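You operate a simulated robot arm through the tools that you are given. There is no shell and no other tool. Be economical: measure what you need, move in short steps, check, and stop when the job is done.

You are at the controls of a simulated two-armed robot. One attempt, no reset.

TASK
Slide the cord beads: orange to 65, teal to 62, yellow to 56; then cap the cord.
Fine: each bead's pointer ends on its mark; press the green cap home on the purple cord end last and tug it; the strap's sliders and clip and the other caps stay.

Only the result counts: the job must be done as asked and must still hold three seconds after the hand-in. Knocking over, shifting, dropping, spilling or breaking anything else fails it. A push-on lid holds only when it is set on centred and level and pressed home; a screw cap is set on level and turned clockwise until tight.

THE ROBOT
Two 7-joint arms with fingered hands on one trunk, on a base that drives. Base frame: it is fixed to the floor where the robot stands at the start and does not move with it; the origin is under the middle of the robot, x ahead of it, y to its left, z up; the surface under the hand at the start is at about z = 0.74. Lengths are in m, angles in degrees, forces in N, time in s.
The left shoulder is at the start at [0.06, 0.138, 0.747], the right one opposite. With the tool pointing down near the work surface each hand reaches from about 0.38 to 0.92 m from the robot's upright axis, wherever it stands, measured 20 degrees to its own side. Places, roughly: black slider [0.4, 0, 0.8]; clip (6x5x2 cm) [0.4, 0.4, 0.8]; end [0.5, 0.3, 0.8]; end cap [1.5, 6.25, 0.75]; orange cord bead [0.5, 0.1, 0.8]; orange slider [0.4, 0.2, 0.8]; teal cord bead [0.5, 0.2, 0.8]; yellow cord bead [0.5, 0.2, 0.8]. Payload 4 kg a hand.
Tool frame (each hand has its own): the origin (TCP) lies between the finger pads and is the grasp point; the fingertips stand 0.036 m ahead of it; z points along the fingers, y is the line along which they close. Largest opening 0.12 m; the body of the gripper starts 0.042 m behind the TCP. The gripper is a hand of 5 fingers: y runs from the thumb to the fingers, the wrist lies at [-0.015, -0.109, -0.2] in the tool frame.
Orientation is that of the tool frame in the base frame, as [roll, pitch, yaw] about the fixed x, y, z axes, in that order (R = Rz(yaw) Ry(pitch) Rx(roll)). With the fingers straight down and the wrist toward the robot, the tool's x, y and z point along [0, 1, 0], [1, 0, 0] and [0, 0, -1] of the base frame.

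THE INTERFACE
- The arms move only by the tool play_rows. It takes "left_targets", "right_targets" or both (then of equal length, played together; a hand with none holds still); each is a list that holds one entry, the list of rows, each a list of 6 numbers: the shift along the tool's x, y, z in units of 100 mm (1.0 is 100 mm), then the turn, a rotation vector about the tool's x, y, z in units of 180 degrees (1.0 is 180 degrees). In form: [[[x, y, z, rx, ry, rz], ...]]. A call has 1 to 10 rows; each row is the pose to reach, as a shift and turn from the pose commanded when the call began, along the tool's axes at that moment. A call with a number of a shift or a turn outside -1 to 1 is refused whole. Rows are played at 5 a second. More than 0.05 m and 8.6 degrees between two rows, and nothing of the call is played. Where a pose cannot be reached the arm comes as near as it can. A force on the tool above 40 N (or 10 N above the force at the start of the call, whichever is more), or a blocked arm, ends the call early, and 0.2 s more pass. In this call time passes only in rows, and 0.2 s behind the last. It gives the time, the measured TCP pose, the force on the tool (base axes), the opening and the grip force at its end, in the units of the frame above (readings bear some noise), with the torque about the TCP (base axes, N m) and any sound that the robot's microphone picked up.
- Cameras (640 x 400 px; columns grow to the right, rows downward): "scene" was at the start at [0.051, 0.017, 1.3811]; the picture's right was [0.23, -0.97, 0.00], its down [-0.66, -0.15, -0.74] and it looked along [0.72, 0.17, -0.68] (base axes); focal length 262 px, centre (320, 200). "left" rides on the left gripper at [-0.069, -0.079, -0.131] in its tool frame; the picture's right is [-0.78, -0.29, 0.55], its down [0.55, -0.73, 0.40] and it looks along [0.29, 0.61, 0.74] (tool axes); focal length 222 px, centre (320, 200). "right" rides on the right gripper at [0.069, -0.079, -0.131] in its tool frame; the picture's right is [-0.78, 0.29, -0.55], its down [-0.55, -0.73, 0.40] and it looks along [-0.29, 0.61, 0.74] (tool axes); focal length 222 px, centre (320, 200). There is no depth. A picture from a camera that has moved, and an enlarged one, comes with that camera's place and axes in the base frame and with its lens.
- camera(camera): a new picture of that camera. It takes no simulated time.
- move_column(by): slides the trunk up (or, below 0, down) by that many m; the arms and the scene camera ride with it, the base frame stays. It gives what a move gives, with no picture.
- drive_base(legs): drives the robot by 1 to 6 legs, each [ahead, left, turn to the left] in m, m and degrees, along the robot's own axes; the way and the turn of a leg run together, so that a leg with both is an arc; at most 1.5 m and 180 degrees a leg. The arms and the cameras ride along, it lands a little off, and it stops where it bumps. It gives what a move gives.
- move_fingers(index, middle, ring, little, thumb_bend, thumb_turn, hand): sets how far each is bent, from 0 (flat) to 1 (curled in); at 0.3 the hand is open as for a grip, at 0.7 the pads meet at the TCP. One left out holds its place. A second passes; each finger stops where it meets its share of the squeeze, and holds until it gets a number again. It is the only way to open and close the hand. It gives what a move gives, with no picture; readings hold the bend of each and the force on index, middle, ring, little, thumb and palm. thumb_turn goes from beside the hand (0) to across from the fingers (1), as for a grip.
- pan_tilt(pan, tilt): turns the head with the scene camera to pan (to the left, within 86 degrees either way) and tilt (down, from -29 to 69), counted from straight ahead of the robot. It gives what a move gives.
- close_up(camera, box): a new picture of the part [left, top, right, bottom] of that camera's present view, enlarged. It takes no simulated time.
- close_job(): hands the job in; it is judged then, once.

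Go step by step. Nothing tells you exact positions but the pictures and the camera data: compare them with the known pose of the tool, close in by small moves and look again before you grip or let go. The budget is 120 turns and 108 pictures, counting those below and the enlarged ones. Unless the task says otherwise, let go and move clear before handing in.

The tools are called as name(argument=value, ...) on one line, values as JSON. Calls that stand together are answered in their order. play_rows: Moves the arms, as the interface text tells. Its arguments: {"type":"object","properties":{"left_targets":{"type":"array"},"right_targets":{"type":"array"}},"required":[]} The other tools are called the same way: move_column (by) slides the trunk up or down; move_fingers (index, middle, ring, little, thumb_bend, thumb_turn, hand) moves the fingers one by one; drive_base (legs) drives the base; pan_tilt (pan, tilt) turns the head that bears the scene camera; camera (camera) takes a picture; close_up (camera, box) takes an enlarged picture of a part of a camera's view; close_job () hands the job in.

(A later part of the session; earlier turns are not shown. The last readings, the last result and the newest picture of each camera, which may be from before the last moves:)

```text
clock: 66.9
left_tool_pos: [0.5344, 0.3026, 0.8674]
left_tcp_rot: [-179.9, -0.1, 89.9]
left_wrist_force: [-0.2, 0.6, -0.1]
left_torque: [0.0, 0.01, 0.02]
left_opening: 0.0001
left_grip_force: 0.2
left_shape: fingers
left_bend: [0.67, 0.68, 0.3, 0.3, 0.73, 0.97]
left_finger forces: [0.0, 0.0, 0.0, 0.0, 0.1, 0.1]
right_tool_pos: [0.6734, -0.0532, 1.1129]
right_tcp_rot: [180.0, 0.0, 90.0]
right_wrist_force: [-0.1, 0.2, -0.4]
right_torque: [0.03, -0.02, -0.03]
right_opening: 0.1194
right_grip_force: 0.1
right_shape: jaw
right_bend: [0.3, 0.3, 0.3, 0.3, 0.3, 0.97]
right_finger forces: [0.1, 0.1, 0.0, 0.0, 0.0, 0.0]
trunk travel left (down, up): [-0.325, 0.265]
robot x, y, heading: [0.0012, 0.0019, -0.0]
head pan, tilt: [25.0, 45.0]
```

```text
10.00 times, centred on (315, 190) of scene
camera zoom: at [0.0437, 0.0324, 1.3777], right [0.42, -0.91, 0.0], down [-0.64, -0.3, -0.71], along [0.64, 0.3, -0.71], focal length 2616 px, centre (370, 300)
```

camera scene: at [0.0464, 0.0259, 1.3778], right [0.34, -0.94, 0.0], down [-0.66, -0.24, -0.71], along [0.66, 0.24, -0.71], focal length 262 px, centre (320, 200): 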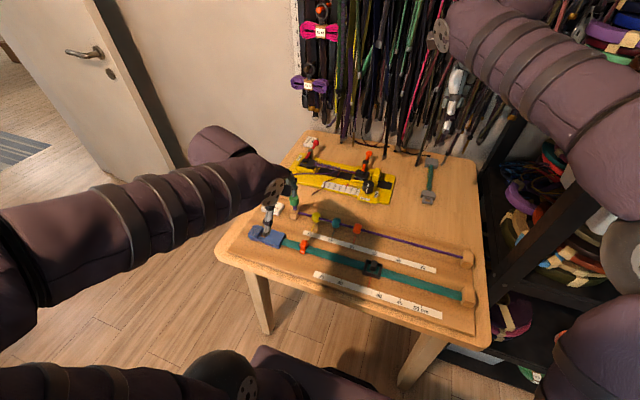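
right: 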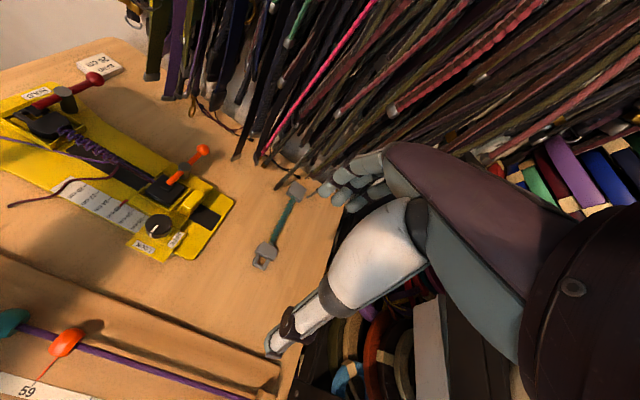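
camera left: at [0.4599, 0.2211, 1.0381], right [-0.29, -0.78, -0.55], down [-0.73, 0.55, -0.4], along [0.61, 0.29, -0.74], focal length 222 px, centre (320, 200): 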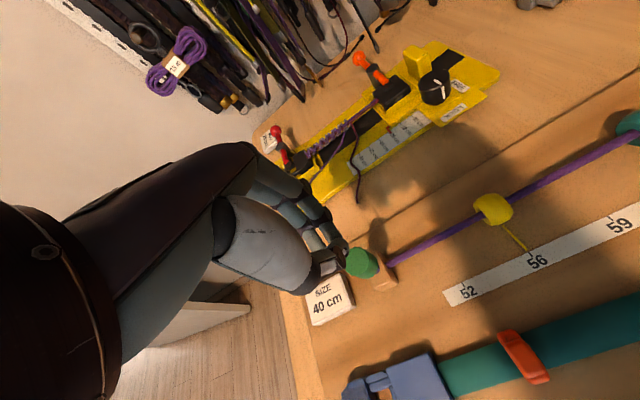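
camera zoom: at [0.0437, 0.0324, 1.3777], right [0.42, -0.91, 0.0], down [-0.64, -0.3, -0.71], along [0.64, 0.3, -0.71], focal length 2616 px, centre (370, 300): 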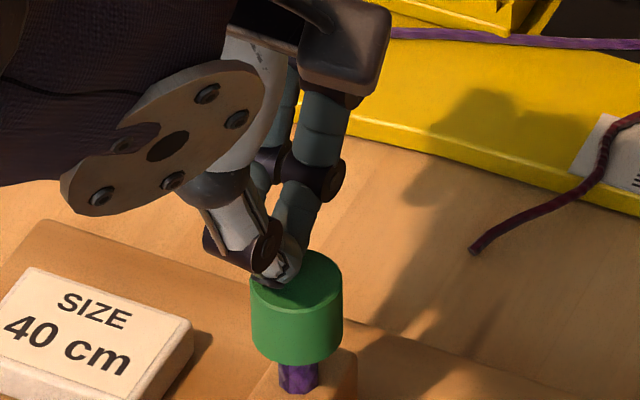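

The cap has moved down about 6 mm and is still level. I re-centre (3 mm right) and keep pressing.

play_rows(left_targets=[[[0, 0, -0.05, 0, 0, 0], [-0.035, -0.01, -0.05, 0, 0, 0], [-0.035, -0.01, 0, 0, 0, 0], [-0.035, -0.01, 0.02, 0, 0, 0], [-0.035, -0.01, 0.04, 0, 0, 0]]])

close_up(camera="scene", box=[290, 170, 340, 210])

```text
clock: 68.1
left_tool_pos: [0.5345, 0.2985, 0.8658]
left_tcp_rot: [179.9, 0.0, 90.0]
left_wrist_force: [1.0, 1.3, 6.2]
left_torque: [-0.03, -0.1, 0.0]
left_opening: 0.0001
left_grip_force: 4.2
left_shape: fingers
left_bend: [0.67, 0.68, 0.3, 0.3, 0.73, 0.97]
left_finger forces: [7.8, 0.0, 0.1, 0.0, 0.1, 0.0]
right_tool_pos: [0.6736, -0.0533, 1.1133]
right_tcp_rot: [180.0, -0.1, 90.0]
right_wrist_force: [0.1, -0.1, 0.3]
right_torque: [0.0, 0.02, 0.05]
right_opening: 0.1198
right_grip_force: 0.1
right_shape: jaw
right_bend: [0.3, 0.3, 0.3, 0.3, 0.3, 0.97]
right_finger forces: [0.0, 0.1, 0.0, 0.0, 0.1, 0.1]
trunk travel left (down, up): [-0.325, 0.265]
robot x, y, heading: [-0.0014, 0.0008, -0.1]
head pan, tilt: [25.0, 45.0]
```

```text
10.00 times, centred on (315, 190) of scene
camera zoom: at [0.0434, 0.0323, 1.3779], right [0.42, -0.91, 0.0], down [-0.64, -0.3, -0.71], along [0.64, 0.3, -0.71], focal length 2616 px, centre (370, 300)
```

zoom: 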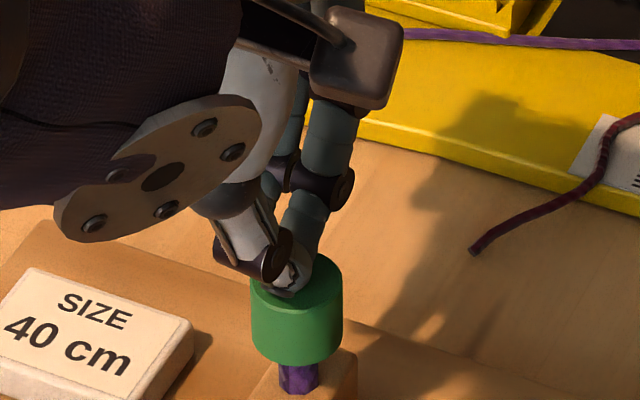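

Good contact at 6 N, cap level. I press harder.

play_rows(left_targets=[[[0, 0, 0.02, 0, 0, 0], [0, 0, 0.04, 0, 0, 0], [0, 0, 0.06, 0, 0, 0], [0, 0, 0.08, 0, 0, 0]]])

close_up(camera="scene", box=[290, 170, 340, 210])

```text
clock: 69.1
left_tool_pos: [0.5375, 0.298, 0.8636]
left_tcp_rot: [178.9, 0.0, 89.9]
left_wrist_force: [-2.2, -0.1, 13.7]
left_torque: [-0.14, 0.02, -0.01]
left_opening: 0.0
left_grip_force: 8.0
left_shape: fingers
left_bend: [0.71, 0.68, 0.3, 0.3, 0.73, 0.97]
left_finger forces: [17.1, 0.0, 0.0, 0.0, 0.0, 0.1]
right_tool_pos: [0.6743, -0.0538, 1.1119]
right_tcp_rot: [180.0, 0.0, 90.0]
right_wrist_force: [-0.4, 0.6, -0.5]
right_torque: [0.03, -0.01, 0.01]
right_opening: 0.1196
right_grip_force: 0.1
right_shape: jaw
right_bend: [0.3, 0.3, 0.3, 0.3, 0.3, 0.97]
right_finger forces: [0.0, 0.0, 0.0, 0.1, 0.0, 0.0]
trunk travel left (down, up): [-0.325, 0.265]
robot x, y, heading: [-0.0026, 0.0016, 0.2]
head pan, tilt: [25.0, 45.0]
stopped in row 4 (left hand): the force on the tool passed its limit at 41 N (the readings are from after the stop); the commanded pose is now the measured one
```

```text
10.00 times, centred on (315, 190) of scene
camera zoom: at [0.0429, 0.0321, 1.3775], right [0.42, -0.91, 0.0], down [-0.64, -0.3, -0.71], along [0.64, 0.3, -0.71], focal length 2616 px, centre (370, 300)
```

zoom: 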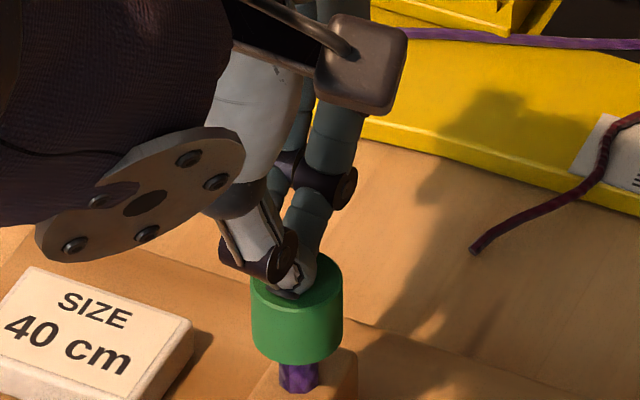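

It took 41 N without moving further, so the cap is bottomed. I lift clear, open, and prepare to grip it for the tug.

play_rows(left_targets=[[[0, 0, -0.2, 0.006, 0, 0], [-0.05, 0.02, -0.4, 0.006, 0, 0]]])

move_fingers(hand="left", index=0.4, middle=0.4, thumb_bend=0.4)

close_up(camera="scene", box=[270, 160, 350, 220])

close_up(camera="left", box=[260, 190, 420, 310])

```text
clock: 69.7
left_tool_pos: [0.5376, 0.2928, 0.9006]
left_tcp_rot: [-179.5, 0.0, 90.0]
left_wrist_force: [-0.5, -0.2, -0.5]
left_torque: [0.0, -0.04, 0.04]
left_opening: 0.0001
left_grip_force: 0.1
left_shape: fingers
left_bend: [0.68, 0.68, 0.3, 0.3, 0.73, 0.97]
left_finger forces: [0.0, 0.0, 0.0, 0.0, 0.0, 0.0]
right_tool_pos: [0.6748, -0.0535, 1.1131]
right_tcp_rot: [180.0, -0.1, 90.0]
right_wrist_force: [-0.2, 0.4, -0.7]
right_torque: [0.0, -0.02, -0.01]
right_opening: 0.12
right_grip_force: 0.1
right_shape: jaw
right_bend: [0.3, 0.3, 0.3, 0.3, 0.3, 0.97]
right_finger forces: [0.0, 0.0, 0.0, 0.0, 0.0, 0.0]
trunk travel left (down, up): [-0.325, 0.265]
robot x, y, heading: [-0.0006, -0.0016, 0.0]
head pan, tilt: [25.0, 45.0]
```

```text
clock: 70.7
left_tool_pos: [0.5377, 0.2923, 0.9005]
left_tcp_rot: [-179.5, 0.0, 89.9]
left_wrist_force: [-0.7, -0.3, 0.3]
left_torque: [0.02, 0.0, 0.02]
left_opening: 0.0895
left_grip_force: 0.1
left_shape: fingers
left_bend: [0.4, 0.4, 0.3, 0.3, 0.4, 0.97]
left_finger forces: [0.0, 0.0, 0.1, 0.1, 0.0, 0.0]
right_tool_pos: [0.6749, -0.0536, 1.1118]
right_tcp_rot: [-180.0, 0.0, 90.0]
right_wrist_force: [-0.3, -1.0, 0.1]
right_torque: [0.0, -0.03, 0.0]
right_opening: 0.1197
right_grip_force: 0.0
right_shape: jaw
right_bend: [0.3, 0.3, 0.3, 0.3, 0.3, 0.97]
right_finger forces: [0.1, 0.0, 0.1, 0.1, 0.0, 0.1]
trunk travel left (down, up): [-0.325, 0.265]
robot x, y, heading: [0.0016, -0.0003, 0.0]
head pan, tilt: [25.0, 45.0]
```

```text
6.67 times, centred on (310, 190) of scene
camera zoom: at [0.0438, 0.0325, 1.3778], right [0.42, -0.91, 0.0], down [-0.64, -0.3, -0.71], along [0.64, 0.3, -0.71], focal length 1744 px, centre (387, 267)
```

zoom: 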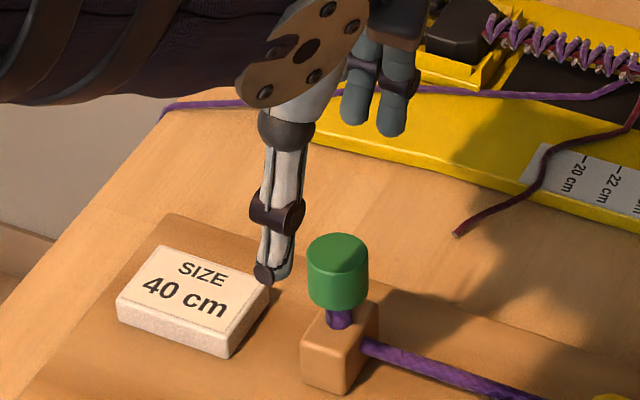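

```text
3.33 times, centred on (340, 250) of left
camera zoom: at [0.4595, 0.2226, 1.032], right [-0.29, -0.78, -0.55], down [-0.74, 0.55, -0.39], along [0.61, 0.29, -0.74], focal length 740 px, centre (253, 33)
```

zoom: 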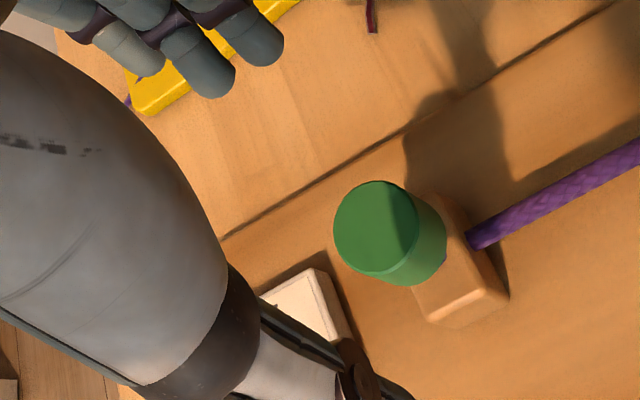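

The cap sits level and lower. I descend and grip it for a gentle tug.

play_rows(left_targets=[[[0, 0.01, 0.2, -0.003, 0, 0], [0, 0.01, 0.4, -0.003, 0, 0], [0, 0.01, 0.55, -0.003, 0, 0], [0, 0.01, 0.66, -0.003, 0, 0]]])

move_fingers(hand="left", index=0.58, middle=0.58, thumb_bend=0.62)

move_fingers(hand="left", index=0.67, middle=0.67, thumb_bend=0.74)

close_up(camera="left", box=[220, 170, 420, 320])

```text
clock: 71.7
left_tool_pos: [0.5391, 0.2955, 0.8339]
left_tcp_rot: [180.0, 0.0, 90.0]
left_wrist_force: [0.9, -0.2, 0.5]
left_torque: [0.01, 0.0, 0.01]
left_opening: 0.0895
left_grip_force: 0.1
left_shape: fingers
left_bend: [0.4, 0.4, 0.3, 0.3, 0.4, 0.97]
left_finger forces: [0.0, 0.0, 0.0, 0.1, 0.0, 0.0]
right_tool_pos: [0.674, -0.0532, 1.1136]
right_tcp_rot: [179.9, 0.0, 90.0]
right_wrist_force: [-0.4, 0.1, -0.3]
right_torque: [-0.01, 0.02, 0.04]
right_opening: 0.1194
right_grip_force: 0.0
right_shape: jaw
right_bend: [0.3, 0.3, 0.3, 0.3, 0.3, 0.97]
right_finger forces: [0.0, 0.1, 0.1, 0.0, 0.1, 0.0]
trunk travel left (down, up): [-0.325, 0.265]
robot x, y, heading: [0.001, 0.0007, 0.1]
head pan, tilt: [25.0, 45.0]
```

```text
clock: 72.7
left_tool_pos: [0.5396, 0.2941, 0.8347]
left_tcp_rot: [179.8, -0.1, 90.0]
left_wrist_force: [0.0, 0.2, 0.8]
left_torque: [0.02, 0.03, -0.01]
left_opening: 0.0324
left_grip_force: 0.1
left_shape: fingers
left_bend: [0.57, 0.57, 0.3, 0.3, 0.62, 0.97]
left_finger forces: [0.0, 0.1, 0.0, 0.0, 0.1, 0.1]
right_tool_pos: [0.674, -0.0528, 1.1133]
right_tcp_rot: [179.9, 0.1, 90.0]
right_wrist_force: [-0.5, -0.2, 0.2]
right_torque: [0.02, 0.01, 0.03]
right_opening: 0.1197
right_grip_force: 0.1
right_shape: jaw
right_bend: [0.3, 0.3, 0.3, 0.3, 0.3, 0.97]
right_finger forces: [0.1, 0.1, 0.0, 0.0, 0.0, 0.0]
trunk travel left (down, up): [-0.325, 0.265]
robot x, y, heading: [-0.0001, 0.0029, 0.1]
head pan, tilt: [25.0, 45.0]
```

```text
clock: 73.7
left_tool_pos: [0.5392, 0.295, 0.834]
left_tcp_rot: [179.9, 0.0, 90.0]
left_wrist_force: [-6.4, 1.2, -4.8]
left_torque: [0.04, 0.13, -0.04]
left_opening: 0.0214
left_grip_force: 8.4
left_shape: fingers
left_bend: [0.62, 0.66, 0.3, 0.3, 0.67, 0.97]
left_finger forces: [4.5, 1.0, 0.0, 0.0, 11.7, 0.1]
right_tool_pos: [0.674, -0.0523, 1.1124]
right_tcp_rot: [180.0, 0.0, 89.9]
right_wrist_force: [0.2, 0.5, -1.1]
right_torque: [0.01, 0.02, 0.03]
right_opening: 0.1196
right_grip_force: 0.2
right_shape: jaw
right_bend: [0.3, 0.3, 0.3, 0.3, 0.3, 0.97]
right_finger forces: [0.1, 0.0, 0.1, 0.0, 0.1, 0.1]
trunk travel left (down, up): [-0.325, 0.265]
robot x, y, heading: [-0.002, 0.0007, 0.2]
head pan, tilt: [25.0, 45.0]
```

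```text
2.67 times, centred on (320, 245) of left
camera zoom: at [0.4597, 0.2243, 0.9644], right [-0.29, -0.79, -0.55], down [-0.73, 0.55, -0.4], along [0.61, 0.29, -0.74], focal length 592 px, centre (320, 80)
```

zoom: 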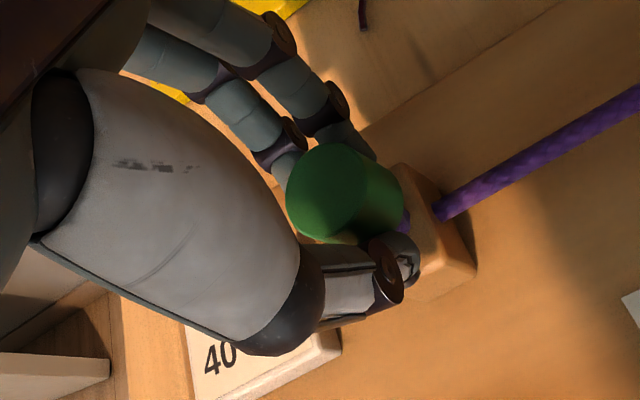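

Gripped. A gentle upward tug of a few millimetres.

play_rows(left_targets=[[[0, 0.01, -0.02, 0, 0, 0], [0, 0.01, -0.04, 0, 0, 0]]])

close_up(camera="scene", box=[290, 170, 340, 210])

```text
clock: 74.3
left_tool_pos: [0.5397, 0.2944, 0.8388]
left_tcp_rot: [179.9, 0.0, 89.8]
left_wrist_force: [-8.5, 1.1, -3.8]
left_torque: [0.03, 0.19, -0.03]
left_opening: 0.017
left_grip_force: 6.8
left_shape: fingers
left_bend: [0.64, 0.67, 0.3, 0.3, 0.68, 0.97]
left_finger forces: [2.3, 0.5, 0.0, 0.0, 11.0, 0.1]
right_tool_pos: [0.6734, -0.0528, 1.1124]
right_tcp_rot: [179.9, 0.0, 90.0]
right_wrist_force: [0.3, 0.9, -0.2]
right_torque: [-0.02, 0.0, -0.01]
right_opening: 0.1196
right_grip_force: 0.1
right_shape: jaw
right_bend: [0.3, 0.3, 0.3, 0.3, 0.3, 0.97]
right_finger forces: [0.0, 0.1, 0.1, 0.0, 0.1, 0.1]
trunk travel left (down, up): [-0.325, 0.265]
robot x, y, heading: [0.0037, -0.0002, -0.0]
head pan, tilt: [25.0, 45.0]
```

```text
10.00 times, centred on (315, 190) of scene
camera zoom: at [0.0436, 0.0327, 1.3778], right [0.42, -0.91, 0.0], down [-0.64, -0.3, -0.71], along [0.64, 0.3, -0.71], focal length 2616 px, centre (370, 300)
```

zoom: 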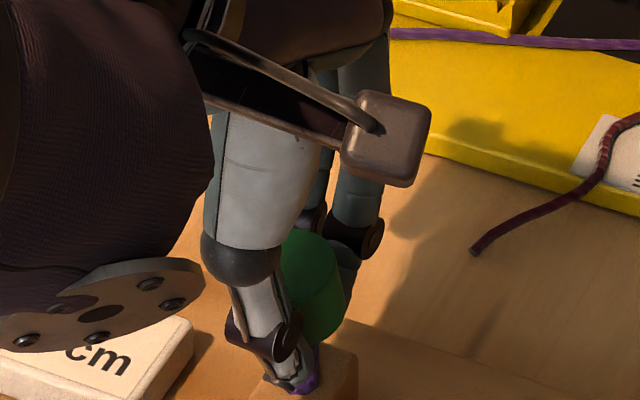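

The cap looks tilted by the uneven pinch. I open and look.

move_fingers(hand="left", index=0.4, middle=0.4, thumb_bend=0.4)

close_up(camera="scene", box=[290, 170, 340, 210])

close_up(camera="left", box=[260, 180, 420, 300])

```text
clock: 75.3
left_tool_pos: [0.5397, 0.2953, 0.8385]
left_tcp_rot: [179.8, 0.1, 89.9]
left_wrist_force: [-0.7, 1.0, 0.2]
left_torque: [-0.03, -0.04, -0.04]
left_opening: 0.0894
left_grip_force: 0.0
left_shape: fingers
left_bend: [0.4, 0.4, 0.3, 0.3, 0.4, 0.97]
left_finger forces: [0.0, 0.1, 0.1, 0.0, 0.0, 0.0]
right_tool_pos: [0.6745, -0.0535, 1.113]
right_tcp_rot: [-180.0, 0.0, 90.0]
right_wrist_force: [0.7, -0.2, -0.5]
right_torque: [-0.01, 0.04, 0.0]
right_opening: 0.1199
right_grip_force: 0.0
right_shape: jaw
right_bend: [0.3, 0.3, 0.3, 0.3, 0.3, 0.97]
right_finger forces: [0.0, 0.0, 0.0, 0.0, 0.1, 0.0]
trunk travel left (down, up): [-0.325, 0.265]
robot x, y, heading: [0.0002, -0.0024, 0.1]
head pan, tilt: [25.0, 45.0]
```

```text
10.00 times, centred on (315, 190) of scene
camera zoom: at [0.0439, 0.0325, 1.3778], right [0.42, -0.91, 0.0], down [-0.64, -0.3, -0.71], along [0.64, 0.3, -0.71], focal length 2616 px, centre (370, 300)
```

zoom: 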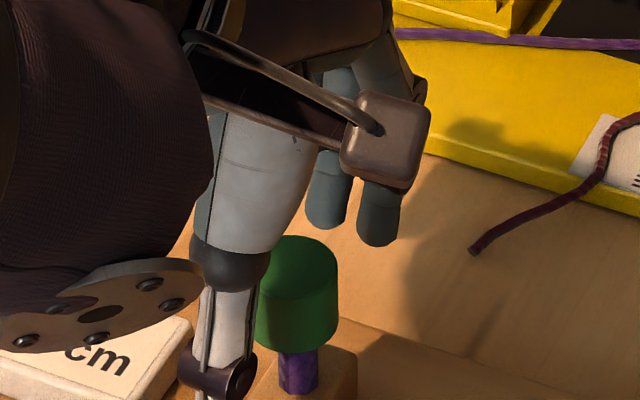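

```text
3.33 times, centred on (340, 240) of left
camera zoom: at [0.4609, 0.2234, 0.9693], right [-0.29, -0.78, -0.55], down [-0.73, 0.55, -0.4], along [0.61, 0.29, -0.73], focal length 740 px, centre (253, 67)
```

zoom: 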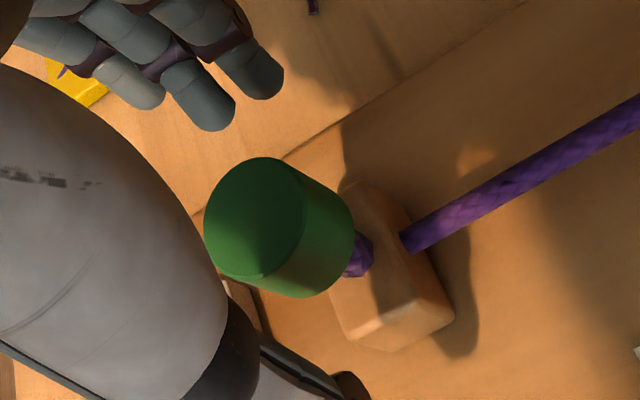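

The cap is level again but came up a few millimetres: the pinch pried it (thumb bore too low). I'll press again, better centred and held, then tug with an even, higher grip. First raise and bunch the fingers.

play_rows(left_targets=[[[0, 0, -0.3, 0, 0, 0], [0, -0.03, -0.55, 0, 0, 0], [0.01, -0.06, -0.6, 0, 0, 0]]])

move_fingers(hand="left", index=0.68, middle=0.68, thumb_bend=0.74)

play_rows(left_targets=[[[0, 0, 0.1, 0, 0, 0], [0, 0, 0.18, 0, 0, 0], [0, 0, 0.22, 0, 0, 0], [0, 0, 0.25, 0, 0, 0]]])

close_up(camera="scene", box=[290, 170, 340, 210])

```text
clock: 76.1
left_tool_pos: [0.5361, 0.2935, 0.899]
left_tcp_rot: [179.8, 0.1, 90.0]
left_wrist_force: [0.5, 0.1, -1.1]
left_torque: [0.0, 0.01, -0.02]
left_opening: 0.0899
left_grip_force: 0.0
left_shape: fingers
left_bend: [0.4, 0.4, 0.3, 0.3, 0.4, 0.97]
left_finger forces: [0.0, 0.0, 0.0, 0.0, 0.1, 0.0]
right_tool_pos: [0.6731, -0.0529, 1.1131]
right_tcp_rot: [179.9, 0.0, 90.0]
right_wrist_force: [0.2, 0.6, -0.5]
right_torque: [0.02, 0.01, 0.01]
right_opening: 0.1195
right_grip_force: 0.1
right_shape: jaw
right_bend: [0.3, 0.3, 0.3, 0.3, 0.3, 0.97]
right_finger forces: [0.0, 0.0, 0.0, 0.1, 0.0, 0.1]
trunk travel left (down, up): [-0.325, 0.265]
robot x, y, heading: [-0.0002, -0.001, 0.1]
head pan, tilt: [25.0, 45.0]
```

```text
clock: 77.1
left_tool_pos: [0.5354, 0.2937, 0.8976]
left_tcp_rot: [179.7, -0.1, 90.0]
left_wrist_force: [0.6, -0.9, -0.2]
left_torque: [0.0, 0.01, -0.01]
left_opening: 0.0
left_grip_force: 0.2
left_shape: fingers
left_bend: [0.67, 0.68, 0.3, 0.3, 0.73, 0.97]
left_finger forces: [0.1, 0.0, 0.0, 0.1, 0.0, 0.0]
right_tool_pos: [0.6732, -0.054, 1.1124]
right_tcp_rot: [-180.0, 0.0, 90.0]
right_wrist_force: [-0.1, -0.4, -0.5]
right_torque: [0.01, 0.01, 0.03]
right_opening: 0.1197
right_grip_force: 0.1
right_shape: jaw
right_bend: [0.3, 0.3, 0.3, 0.3, 0.3, 0.97]
right_finger forces: [0.0, 0.0, 0.0, 0.0, 0.1, 0.0]
trunk travel left (down, up): [-0.325, 0.265]
robot x, y, heading: [-0.0004, -0.0004, 0.1]
head pan, tilt: [25.0, 45.0]
```

```text
clock: 78.1
left_tool_pos: [0.5326, 0.2936, 0.8748]
left_tcp_rot: [179.8, 0.0, 90.0]
left_wrist_force: [0.4, -1.1, 0.0]
left_torque: [-0.03, -0.03, -0.01]
left_opening: 0.0
left_grip_force: 0.0
left_shape: fingers
left_bend: [0.67, 0.68, 0.3, 0.3, 0.73, 0.97]
left_finger forces: [0.0, 0.0, 0.1, 0.1, 0.0, 0.1]
right_tool_pos: [0.6755, -0.0536, 1.1122]
right_tcp_rot: [-180.0, -0.1, 89.9]
right_wrist_force: [-0.4, -0.1, -0.1]
right_torque: [-0.02, 0.0, -0.02]
right_opening: 0.1199
right_grip_force: 0.1
right_shape: jaw
right_bend: [0.3, 0.3, 0.3, 0.3, 0.3, 0.97]
right_finger forces: [0.0, 0.1, 0.0, 0.1, 0.0, 0.0]
trunk travel left (down, up): [-0.325, 0.265]
robot x, y, heading: [-0.0001, -0.001, -0.1]
head pan, tilt: [25.0, 45.0]
```

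```text
10.00 times, centred on (315, 190) of scene
camera zoom: at [0.0439, 0.0325, 1.3778], right [0.42, -0.91, 0.0], down [-0.64, -0.3, -0.71], along [0.64, 0.3, -0.71], focal length 2616 px, centre (370, 300)
```

zoom: 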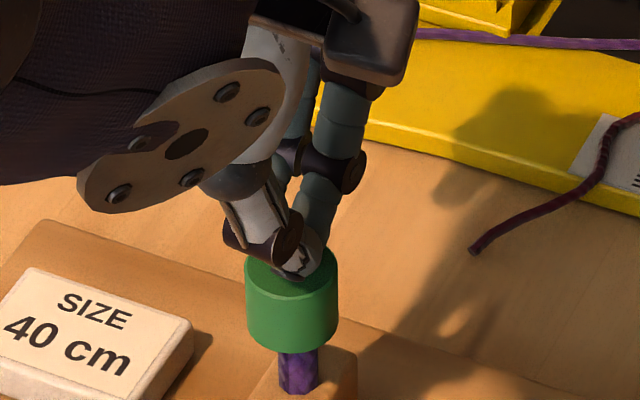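

The cap sits ~2 mm off the stub's axis now. I shift the bearing finger over the stub axis and press down steadily with a hold.

play_rows(left_targets=[[[0.025, 0, -0.03, 0, 0, 0], [0.025, 0, 0.03, 0, 0, 0], [0.025, 0, 0.06, 0, 0, 0], [0.025, 0, 0.08, 0, 0, 0], [0.025, 0, 0.1, 0, 0, 0]]])

close_up(camera="scene", box=[290, 170, 340, 210])

```text
clock: 79.3
left_tool_pos: [0.5355, 0.2978, 0.8656]
left_tcp_rot: [179.8, -0.1, 89.9]
left_wrist_force: [1.5, -0.5, 6.7]
left_torque: [-0.05, -0.07, 0.02]
left_opening: 0.0
left_grip_force: 3.6
left_shape: fingers
left_bend: [0.68, 0.68, 0.3, 0.3, 0.73, 0.97]
left_finger forces: [7.3, 0.0, 0.0, 0.1, 0.0, 0.0]
right_tool_pos: [0.6744, -0.0541, 1.1131]
right_tcp_rot: [179.9, 0.0, 89.9]
right_wrist_force: [-0.1, -0.1, -0.8]
right_torque: [-0.03, -0.01, -0.01]
right_opening: 0.1199
right_grip_force: 0.0
right_shape: jaw
right_bend: [0.3, 0.3, 0.3, 0.3, 0.3, 0.97]
right_finger forces: [0.1, 0.0, 0.0, 0.0, 0.1, 0.0]
trunk travel left (down, up): [-0.325, 0.265]
robot x, y, heading: [-0.0002, 0.0025, -0.1]
head pan, tilt: [25.0, 45.0]
```

```text
10.00 times, centred on (315, 190) of scene
camera zoom: at [0.0435, 0.0322, 1.3779], right [0.42, -0.91, 0.0], down [-0.64, -0.3, -0.71], along [0.64, 0.3, -0.71], focal length 2616 px, centre (370, 300)
```

zoom: 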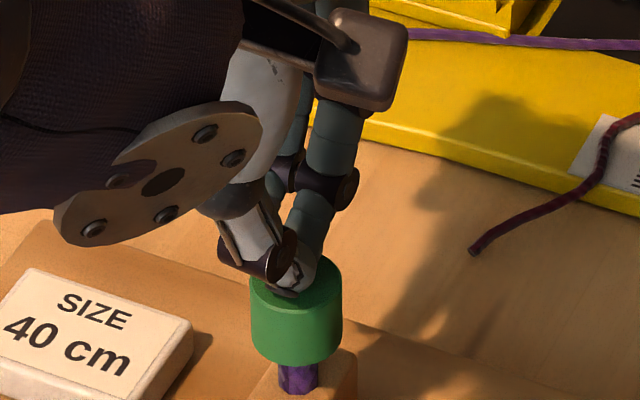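

Down and aligned again at 7 N. I press up to about 30 N and hold.

play_rows(left_targets=[[[0, 0, 0.015, 0, 0, 0], [0, 0, 0.03, 0, 0, 0], [0, 0, 0.045, 0, 0, 0], [0, 0, 0.045, 0, 0, 0], [0, 0, 0.05, 0, 0, 0], [0, 0, 0.05, 0, 0, 0]]])

close_up(camera="scene", box=[290, 170, 340, 210])

```text
clock: 80.7
left_tool_pos: [0.5358, 0.2967, 0.863]
left_tcp_rot: [179.3, 0.0, 89.9]
left_wrist_force: [8.7, 2.2, 33.3]
left_torque: [-0.21, -0.61, 0.07]
left_opening: 0.0
left_grip_force: 18.2
left_shape: fingers
left_bend: [0.66, 0.68, 0.3, 0.3, 0.73, 0.97]
left_finger forces: [36.8, 0.1, 0.0, 0.0, 0.0, 0.1]
right_tool_pos: [0.6728, -0.0549, 1.1141]
right_tcp_rot: [179.9, 0.0, 90.0]
right_wrist_force: [0.6, 0.1, 0.1]
right_torque: [0.01, 0.01, 0.0]
right_opening: 0.1199
right_grip_force: 0.1
right_shape: jaw
right_bend: [0.3, 0.3, 0.3, 0.3, 0.3, 0.97]
right_finger forces: [0.0, 0.1, 0.1, 0.0, 0.0, 0.1]
trunk travel left (down, up): [-0.325, 0.265]
robot x, y, heading: [0.0025, -0.0007, -0.2]
head pan, tilt: [25.0, 45.0]
```

```text
10.00 times, centred on (315, 190) of scene
camera zoom: at [0.0425, 0.0315, 1.378], right [0.42, -0.91, 0.0], down [-0.64, -0.3, -0.71], along [0.64, 0.3, -0.71], focal length 2616 px, centre (370, 300)
```

zoom: 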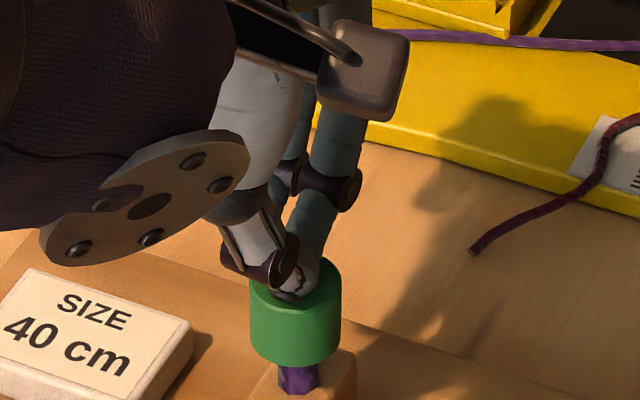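

Pressed at 33 N and held. I lift, open, and come back with a higher, centred grip for a soft tug.

play_rows(left_targets=[[[0, 0, -0.2, 0.004, 0, 0], [-0.06, 0.03, -0.4, 0.004, 0, 0]]])

move_fingers(hand="left", index=0.45, middle=0.45, thumb_bend=0.45)

play_rows(left_targets=[[[0, 0, 0.2, 0, 0, 0], [0, 0, 0.4, 0, 0, 0], [0, 0, 0.53, 0, 0, 0]]])

move_fingers(hand="left", index=0.6, middle=0.6, thumb_bend=0.63)

close_up(camera="scene", box=[290, 170, 340, 210])

```text
clock: 81.3
left_tool_pos: [0.5373, 0.291, 0.8983]
left_tcp_rot: [-179.2, 0.0, 90.0]
left_wrist_force: [0.3, -0.1, -0.5]
left_torque: [-0.02, 0.0, -0.02]
left_opening: 0.0
left_grip_force: 0.1
left_shape: fingers
left_bend: [0.67, 0.68, 0.3, 0.3, 0.74, 0.97]
left_finger forces: [0.0, 0.0, 0.0, 0.1, 0.0, 0.0]
right_tool_pos: [0.6737, -0.0532, 1.1124]
right_tcp_rot: [180.0, -0.1, 90.0]
right_wrist_force: [0.9, 0.6, 0.4]
right_torque: [-0.02, -0.01, -0.01]
right_opening: 0.1199
right_grip_force: 0.1
right_shape: jaw
right_bend: [0.3, 0.3, 0.3, 0.3, 0.3, 0.97]
right_finger forces: [0.0, 0.1, 0.1, 0.0, 0.0, 0.0]
trunk travel left (down, up): [-0.325, 0.265]
robot x, y, heading: [-0.0043, -0.0008, 0.4]
head pan, tilt: [25.0, 45.0]
```

```text
clock: 82.3
left_tool_pos: [0.5375, 0.2912, 0.9007]
left_tcp_rot: [-179.5, 0.0, 90.0]
left_wrist_force: [-0.1, 0.7, 0.3]
left_torque: [-0.05, -0.01, -0.02]
left_opening: 0.0745
left_grip_force: 0.1
left_shape: fingers
left_bend: [0.45, 0.45, 0.3, 0.3, 0.45, 0.97]
left_finger forces: [0.0, 0.1, 0.0, 0.0, 0.1, 0.1]
right_tool_pos: [0.6751, -0.0533, 1.1128]
right_tcp_rot: [-180.0, -0.1, 90.0]
right_wrist_force: [0.4, 0.6, -0.8]
right_torque: [0.01, 0.0, -0.01]
right_opening: 0.1195
right_grip_force: 0.2
right_shape: jaw
right_bend: [0.3, 0.3, 0.3, 0.3, 0.3, 0.97]
right_finger forces: [0.0, 0.0, 0.0, 0.0, 0.1, 0.0]
trunk travel left (down, up): [-0.325, 0.265]
robot x, y, heading: [-0.0021, 0.0001, -0.4]
head pan, tilt: [25.0, 45.0]
```

```text
clock: 83.1
left_tool_pos: [0.5378, 0.2891, 0.8475]
left_tcp_rot: [-179.5, -0.1, 89.8]
left_wrist_force: [0.4, 0.3, 0.4]
left_torque: [-0.01, -0.04, 0.02]
left_opening: 0.0746
left_grip_force: 0.1
left_shape: fingers
left_bend: [0.45, 0.45, 0.3, 0.3, 0.45, 0.97]
left_finger forces: [0.0, 0.0, 0.1, 0.0, 0.0, 0.0]
right_tool_pos: [0.6746, -0.0542, 1.1139]
right_tcp_rot: [-180.0, 0.1, 89.9]
right_wrist_force: [-0.3, -1.2, 0.3]
right_torque: [0.0, 0.0, -0.01]
right_opening: 0.1198
right_grip_force: 0.1
right_shape: jaw
right_bend: [0.3, 0.3, 0.3, 0.3, 0.3, 0.97]
right_finger forces: [0.0, 0.0, 0.1, 0.1, 0.0, 0.0]
trunk travel left (down, up): [-0.325, 0.265]
robot x, y, heading: [0.002, -0.0018, 0.1]
head pan, tilt: [25.0, 45.0]
```

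```text
clock: 84.1
left_tool_pos: [0.5371, 0.2891, 0.8472]
left_tcp_rot: [-179.5, 0.0, 89.9]
left_wrist_force: [0.0, -0.4, -0.3]
left_torque: [0.02, -0.01, -0.01]
left_opening: 0.0262
left_grip_force: 0.1
left_shape: fingers
left_bend: [0.6, 0.6, 0.3, 0.3, 0.63, 0.97]
left_finger forces: [0.1, 0.1, 0.1, 0.0, 0.1, 0.0]
right_tool_pos: [0.6734, -0.0532, 1.113]
right_tcp_rot: [-180.0, 0.1, 90.1]
right_wrist_force: [0.4, -0.4, 0.1]
right_torque: [-0.04, -0.01, -0.03]
right_opening: 0.1197
right_grip_force: 0.0
right_shape: jaw
right_bend: [0.3, 0.3, 0.3, 0.3, 0.3, 0.97]
right_finger forces: [0.0, 0.1, 0.0, 0.0, 0.0, 0.0]
trunk travel left (down, up): [-0.325, 0.265]
robot x, y, heading: [0.0012, -0.002, 0.1]
head pan, tilt: [25.0, 45.0]
```

```text
10.00 times, centred on (315, 190) of scene
camera zoom: at [0.0438, 0.0325, 1.3778], right [0.42, -0.91, 0.0], down [-0.64, -0.3, -0.71], along [0.64, 0.3, -0.71], focal length 2616 px, centre (370, 300)
```

zoom: 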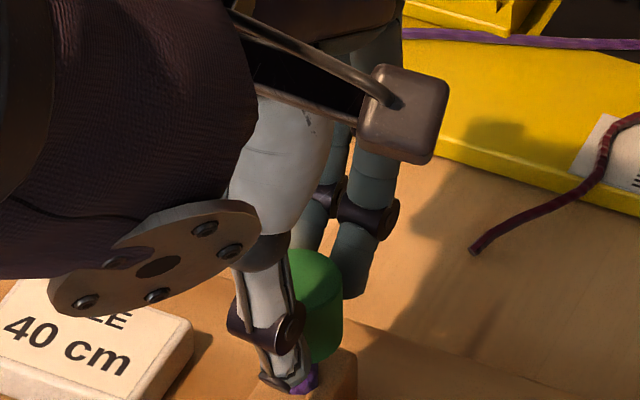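

The thumb now bears above the cap's lower edge. I close gently.

move_fingers(hand="left", index=0.65, middle=0.65, thumb_bend=0.69)

close_up(camera="scene", box=[290, 170, 340, 210])

```text
clock: 85.1
left_tool_pos: [0.5379, 0.2893, 0.8477]
left_tcp_rot: [-179.5, -0.1, 90.0]
left_wrist_force: [2.2, 0.8, -1.0]
left_torque: [-0.02, -0.1, -0.03]
left_opening: 0.0205
left_grip_force: 4.8
left_shape: fingers
left_bend: [0.62, 0.63, 0.3, 0.3, 0.66, 0.97]
left_finger forces: [3.2, 2.3, 0.1, 0.0, 3.3, 0.1]
right_tool_pos: [0.6738, -0.0528, 1.1135]
right_tcp_rot: [-179.9, 0.0, 89.9]
right_wrist_force: [0.2, 0.3, -0.3]
right_torque: [-0.04, -0.01, 0.04]
right_opening: 0.1197
right_grip_force: 0.0
right_shape: jaw
right_bend: [0.3, 0.3, 0.3, 0.3, 0.3, 0.97]
right_finger forces: [0.1, 0.0, 0.0, 0.1, 0.0, 0.0]
trunk travel left (down, up): [-0.325, 0.265]
robot x, y, heading: [-0.0019, -0.0002, -0.2]
head pan, tilt: [25.0, 45.0]
```

```text
10.00 times, centred on (315, 190) of scene
camera zoom: at [0.0441, 0.0325, 1.3778], right [0.42, -0.91, 0.0], down [-0.64, -0.3, -0.71], along [0.64, 0.3, -0.71], focal length 2616 px, centre (370, 300)
```

zoom: 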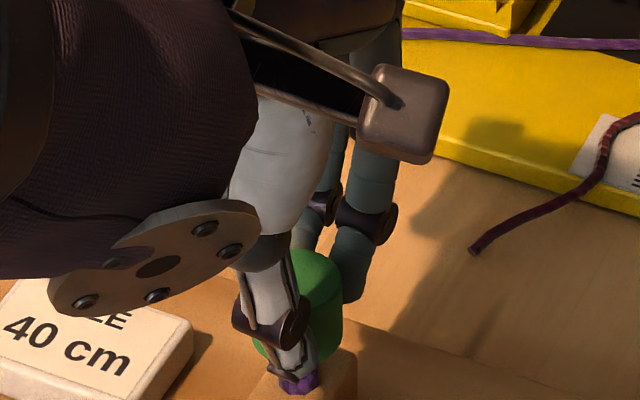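

Balanced gentle grip, cap level. Soft tug of 3 mm.

play_rows(left_targets=[[[0, 0, -0.015, 0, 0, 0], [0, 0, -0.03, 0, 0, 0]]])

close_up(camera="scene", box=[290, 170, 340, 210])

```text
clock: 85.7
left_tool_pos: [0.5379, 0.29, 0.8488]
left_tcp_rot: [-179.5, 0.0, 89.9]
left_wrist_force: [3.1, -3.6, -5.1]
left_torque: [-0.05, -0.11, -0.03]
left_opening: 0.0208
left_grip_force: 4.3
left_shape: fingers
left_bend: [0.62, 0.63, 0.3, 0.3, 0.66, 0.97]
left_finger forces: [3.9, 2.0, 0.1, 0.0, 2.6, 0.0]
right_tool_pos: [0.675, -0.0529, 1.1117]
right_tcp_rot: [-180.0, 0.0, 90.0]
right_wrist_force: [0.1, -0.2, 0.3]
right_torque: [0.01, 0.02, 0.0]
right_opening: 0.1199
right_grip_force: 0.1
right_shape: jaw
right_bend: [0.3, 0.3, 0.3, 0.3, 0.3, 0.97]
right_finger forces: [0.0, 0.0, 0.0, 0.1, 0.0, 0.0]
trunk travel left (down, up): [-0.325, 0.265]
robot x, y, heading: [0.0021, -0.0004, -0.1]
head pan, tilt: [25.0, 45.0]
```

```text
10.00 times, centred on (315, 190) of scene
camera zoom: at [0.0445, 0.0324, 1.3777], right [0.42, -0.91, 0.0], down [-0.64, -0.3, -0.71], along [0.64, 0.3, -0.71], focal length 2616 px, centre (370, 300)
```

zoom: 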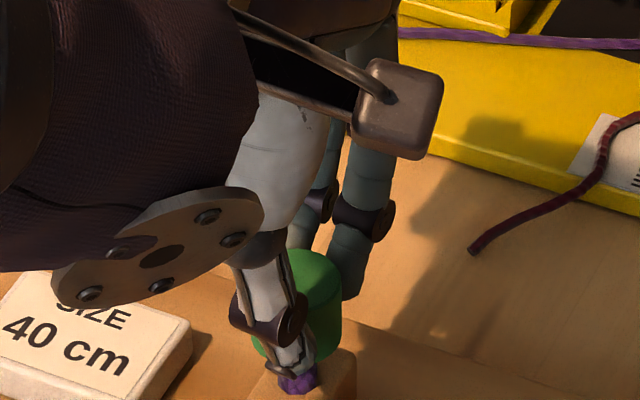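

The cap resists: 5 N upward with almost no movement. A little more pull to be sure.

play_rows(left_targets=[[[0, 0, -0.012, 0, 0, 0], [0, 0, -0.02, 0, 0, 0]]])

close_up(camera="scene", box=[290, 170, 340, 210])

```text
clock: 86.3
left_tool_pos: [0.5369, 0.2918, 0.8503]
left_tcp_rot: [-179.4, 0.0, 90.0]
left_wrist_force: [1.1, -3.3, -6.4]
left_torque: [-0.02, -0.04, -0.04]
left_opening: 0.0214
left_grip_force: 4.3
left_shape: fingers
left_bend: [0.62, 0.63, 0.3, 0.3, 0.67, 0.97]
left_finger forces: [3.4, 1.6, 0.1, 0.1, 3.4, 0.1]
right_tool_pos: [0.674, -0.0531, 1.113]
right_tcp_rot: [-179.9, 0.0, 90.0]
right_wrist_force: [-0.3, 0.7, 0.4]
right_torque: [-0.01, -0.01, -0.02]
right_opening: 0.1197
right_grip_force: 0.0
right_shape: jaw
right_bend: [0.3, 0.3, 0.3, 0.3, 0.3, 0.97]
right_finger forces: [0.0, 0.0, 0.0, 0.0, 0.0, 0.0]
trunk travel left (down, up): [-0.325, 0.265]
robot x, y, heading: [0.0027, -0.0037, -0.1]
head pan, tilt: [25.0, 45.0]
```

```text
10.00 times, centred on (315, 190) of scene
camera zoom: at [0.0444, 0.0324, 1.3777], right [0.42, -0.91, 0.0], down [-0.64, -0.3, -0.71], along [0.64, 0.3, -0.71], focal length 2616 px, centre (370, 300)
```

zoom: 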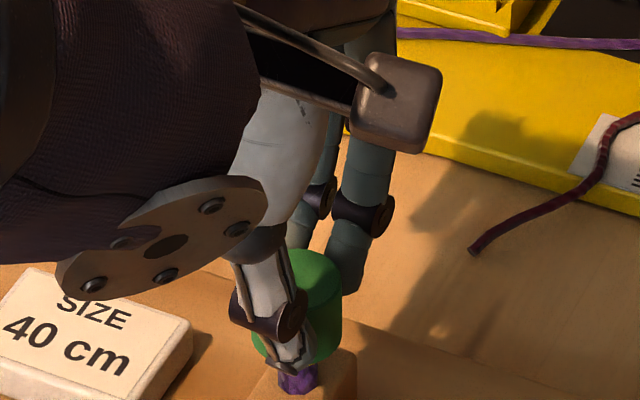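

It held through 6.4 N. I relax the pull, open, and check the cap.

play_rows(left_targets=[[[0, 0, 0.03, 0, 0, 0]]])

move_fingers(hand="left", index=0.45, middle=0.45, thumb_bend=0.45)

play_rows(left_targets=[[[0, 0, -0.3, 0, 0, 0], [0, 0, -0.6, 0, 0, 0], [0, -0.1, -0.9, 0, 0, 0]]])

close_up(camera="scene", box=[290, 170, 340, 210])

```text
clock: 86.7
left_tool_pos: [0.5366, 0.2916, 0.8488]
left_tcp_rot: [-179.6, 0.0, 90.0]
left_wrist_force: [1.5, -2.5, 1.1]
left_torque: [-0.09, -0.08, -0.02]
left_opening: 0.021
left_grip_force: 5.1
left_shape: fingers
left_bend: [0.62, 0.63, 0.3, 0.3, 0.67, 0.97]
left_finger forces: [3.9, 2.1, 0.0, 0.0, 4.2, 0.1]
right_tool_pos: [0.6754, -0.0526, 1.113]
right_tcp_rot: [-180.0, 0.0, 90.0]
right_wrist_force: [-0.3, -0.2, -0.2]
right_torque: [0.02, 0.0, 0.04]
right_opening: 0.1196
right_grip_force: 0.1
right_shape: jaw
right_bend: [0.3, 0.3, 0.3, 0.3, 0.3, 0.97]
right_finger forces: [0.0, 0.1, 0.0, 0.0, 0.0, 0.0]
trunk travel left (down, up): [-0.325, 0.265]
robot x, y, heading: [0.0005, -0.0014, 0.0]
head pan, tilt: [25.0, 45.0]
```

```text
clock: 87.7
left_tool_pos: [0.537, 0.2904, 0.8483]
left_tcp_rot: [-179.3, 0.1, 89.9]
left_wrist_force: [0.0, 0.9, -0.3]
left_torque: [0.03, -0.01, 0.01]
left_opening: 0.0745
left_grip_force: 0.1
left_shape: fingers
left_bend: [0.45, 0.45, 0.3, 0.3, 0.45, 0.97]
left_finger forces: [0.0, 0.0, 0.0, 0.0, 0.1, 0.0]
right_tool_pos: [0.6747, -0.0536, 1.1128]
right_tcp_rot: [180.0, 0.0, 90.1]
right_wrist_force: [-0.5, 0.3, 0.0]
right_torque: [0.01, 0.0, 0.0]
right_opening: 0.1195
right_grip_force: 0.1
right_shape: jaw
right_bend: [0.3, 0.3, 0.3, 0.3, 0.3, 0.97]
right_finger forces: [0.0, 0.0, 0.0, 0.0, 0.0, 0.0]
trunk travel left (down, up): [-0.325, 0.265]
robot x, y, heading: [-0.0034, -0.002, 0.3]
head pan, tilt: [25.0, 45.0]
```

```text
clock: 88.5
left_tool_pos: [0.5253, 0.2885, 0.9383]
left_tcp_rot: [-179.3, 0.0, 90.0]
left_wrist_force: [0.0, 0.2, 0.2]
left_torque: [-0.01, -0.01, 0.03]
left_opening: 0.0745
left_grip_force: 0.0
left_shape: fingers
left_bend: [0.45, 0.45, 0.3, 0.3, 0.45, 0.97]
left_finger forces: [0.0, 0.0, 0.0, 0.0, 0.0, 0.1]
right_tool_pos: [0.6744, -0.0529, 1.113]
right_tcp_rot: [179.9, 0.1, 89.9]
right_wrist_force: [0.4, -0.3, -1.2]
right_torque: [-0.03, -0.01, -0.03]
right_opening: 0.1197
right_grip_force: 0.1
right_shape: jaw
right_bend: [0.3, 0.3, 0.3, 0.3, 0.3, 0.97]
right_finger forces: [0.0, 0.1, 0.0, 0.0, 0.0, 0.0]
trunk travel left (down, up): [-0.325, 0.265]
robot x, y, heading: [-0.0027, -0.0013, 0.0]
head pan, tilt: [25.0, 45.0]
```

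```text
10.00 times, centred on (315, 190) of scene
camera zoom: at [0.0436, 0.0325, 1.3778], right [0.42, -0.91, 0.0], down [-0.64, -0.3, -0.71], along [0.64, 0.3, -0.71], focal length 2616 px, centre (370, 300)
```

zoom: 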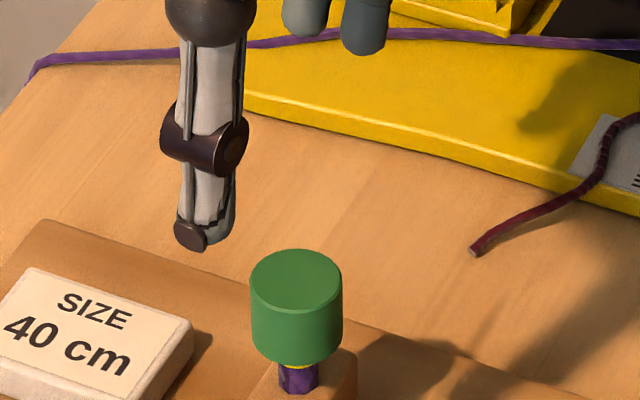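

A thin yellow ring now shows on the stub just under the cap - perhaps a home mark. I zoom in.

close_up(camera="scene", box=[305, 190, 325, 205])

close_up(camera="left", box=[320, 210, 400, 270])

```text
16.00 times, centred on (315, 198) of scene
camera zoom: at [0.0436, 0.0325, 1.3778], right [0.42, -0.91, 0.0], down [-0.64, -0.3, -0.71], along [0.64, 0.3, -0.71], focal length 4186 px, centre (400, 240)
```

zoom: 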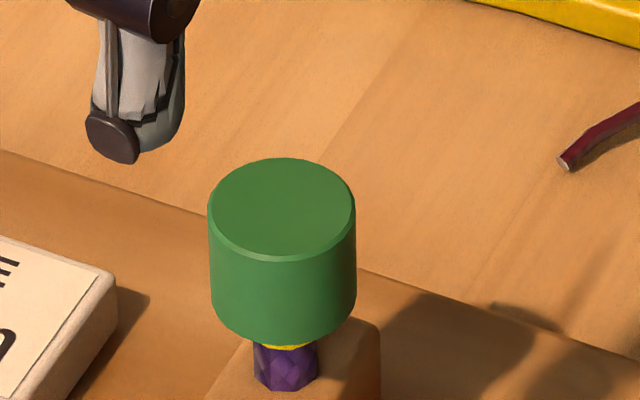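

```text
6.67 times, centred on (360, 240) of left
camera zoom: at [0.4473, 0.2175, 1.07], right [-0.3, -0.78, -0.54], down [-0.74, 0.55, -0.39], along [0.61, 0.29, -0.74], focal length 1481 px, centre (53, -67)
```

zoom: 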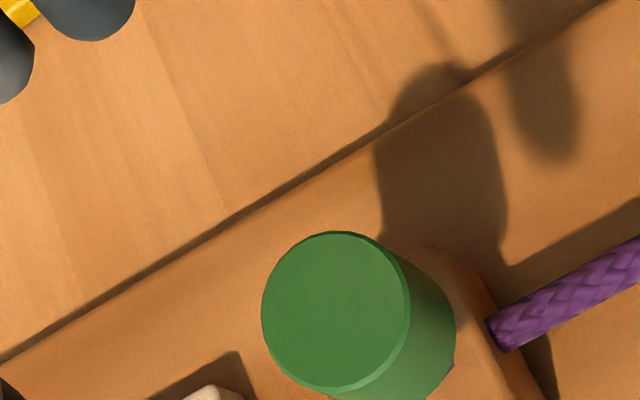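

The ring was not visible before the tug, so I want to know whether the cap rose. I press once more, centred, and look before any tug.

move_fingers(hand="left", index=0.68, middle=0.68, thumb_bend=0.74)

play_rows(left_targets=[[[0.04, 0.06, 0.2, -0.003, 0, 0], [0.08, 0.08, 0.4, -0.003, 0, 0], [0.08, 0.08, 0.55, -0.003, 0, 0], [0.08, 0.08, 0.65, -0.003, 0, 0], [0.08, 0.08, 0.7, -0.003, 0, 0]]])

close_up(camera="scene", box=[305, 186, 325, 201])

```text
clock: 89.5
left_tool_pos: [0.5244, 0.2898, 0.9381]
left_tcp_rot: [-179.5, 0.0, 90.0]
left_wrist_force: [0.3, -0.3, -0.7]
left_torque: [0.0, 0.05, 0.0]
left_opening: 0.0
left_grip_force: 0.1
left_shape: fingers
left_bend: [0.67, 0.68, 0.3, 0.3, 0.73, 0.97]
left_finger forces: [0.0, 0.0, 0.0, 0.0, 0.0, 0.0]
right_tool_pos: [0.674, -0.0538, 1.1123]
right_tcp_rot: [180.0, 0.0, 89.9]
right_wrist_force: [-0.7, -0.3, -0.7]
right_torque: [0.01, -0.01, 0.01]
right_opening: 0.1194
right_grip_force: 0.0
right_shape: jaw
right_bend: [0.3, 0.3, 0.3, 0.3, 0.3, 0.97]
right_finger forces: [0.1, 0.1, 0.0, 0.0, 0.0, 0.0]
trunk travel left (down, up): [-0.325, 0.265]
robot x, y, heading: [0.0013, 0.0018, -0.1]
head pan, tilt: [25.0, 45.0]
```

```text
clock: 90.7
left_tool_pos: [0.5349, 0.299, 0.869]
left_tcp_rot: [-179.9, -0.1, 89.9]
left_wrist_force: [-0.4, 1.1, -0.3]
left_torque: [0.03, 0.0, 0.01]
left_opening: 0.0
left_grip_force: 0.1
left_shape: fingers
left_bend: [0.67, 0.68, 0.3, 0.3, 0.73, 0.97]
left_finger forces: [0.0, 0.0, 0.0, 0.0, 0.1, 0.0]
right_tool_pos: [0.6737, -0.0522, 1.1135]
right_tcp_rot: [179.9, -0.1, 90.0]
right_wrist_force: [-0.2, 0.1, 0.8]
right_torque: [-0.03, -0.01, 0.02]
right_opening: 0.1194
right_grip_force: 0.1
right_shape: jaw
right_bend: [0.3, 0.3, 0.3, 0.3, 0.3, 0.97]
right_finger forces: [0.0, 0.0, 0.0, 0.0, 0.0, 0.0]
trunk travel left (down, up): [-0.325, 0.265]
robot x, y, heading: [-0.0011, 0.0005, 0.4]
head pan, tilt: [25.0, 45.0]
```

```text
16.00 times, centred on (315, 194) of scene
camera zoom: at [0.0439, 0.0325, 1.3778], right [0.42, -0.91, 0.0], down [-0.64, -0.3, -0.71], along [0.64, 0.3, -0.71], focal length 4186 px, centre (400, 304)
```

zoom: 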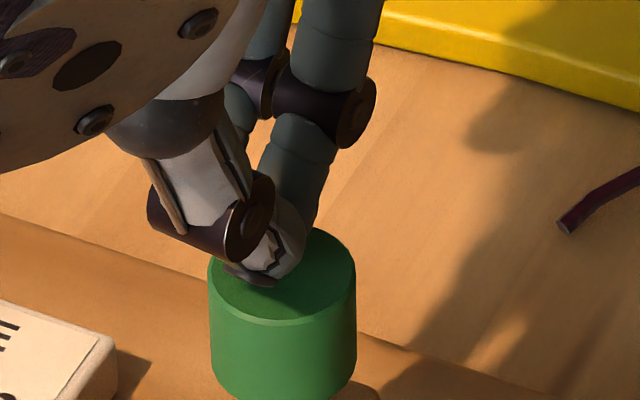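

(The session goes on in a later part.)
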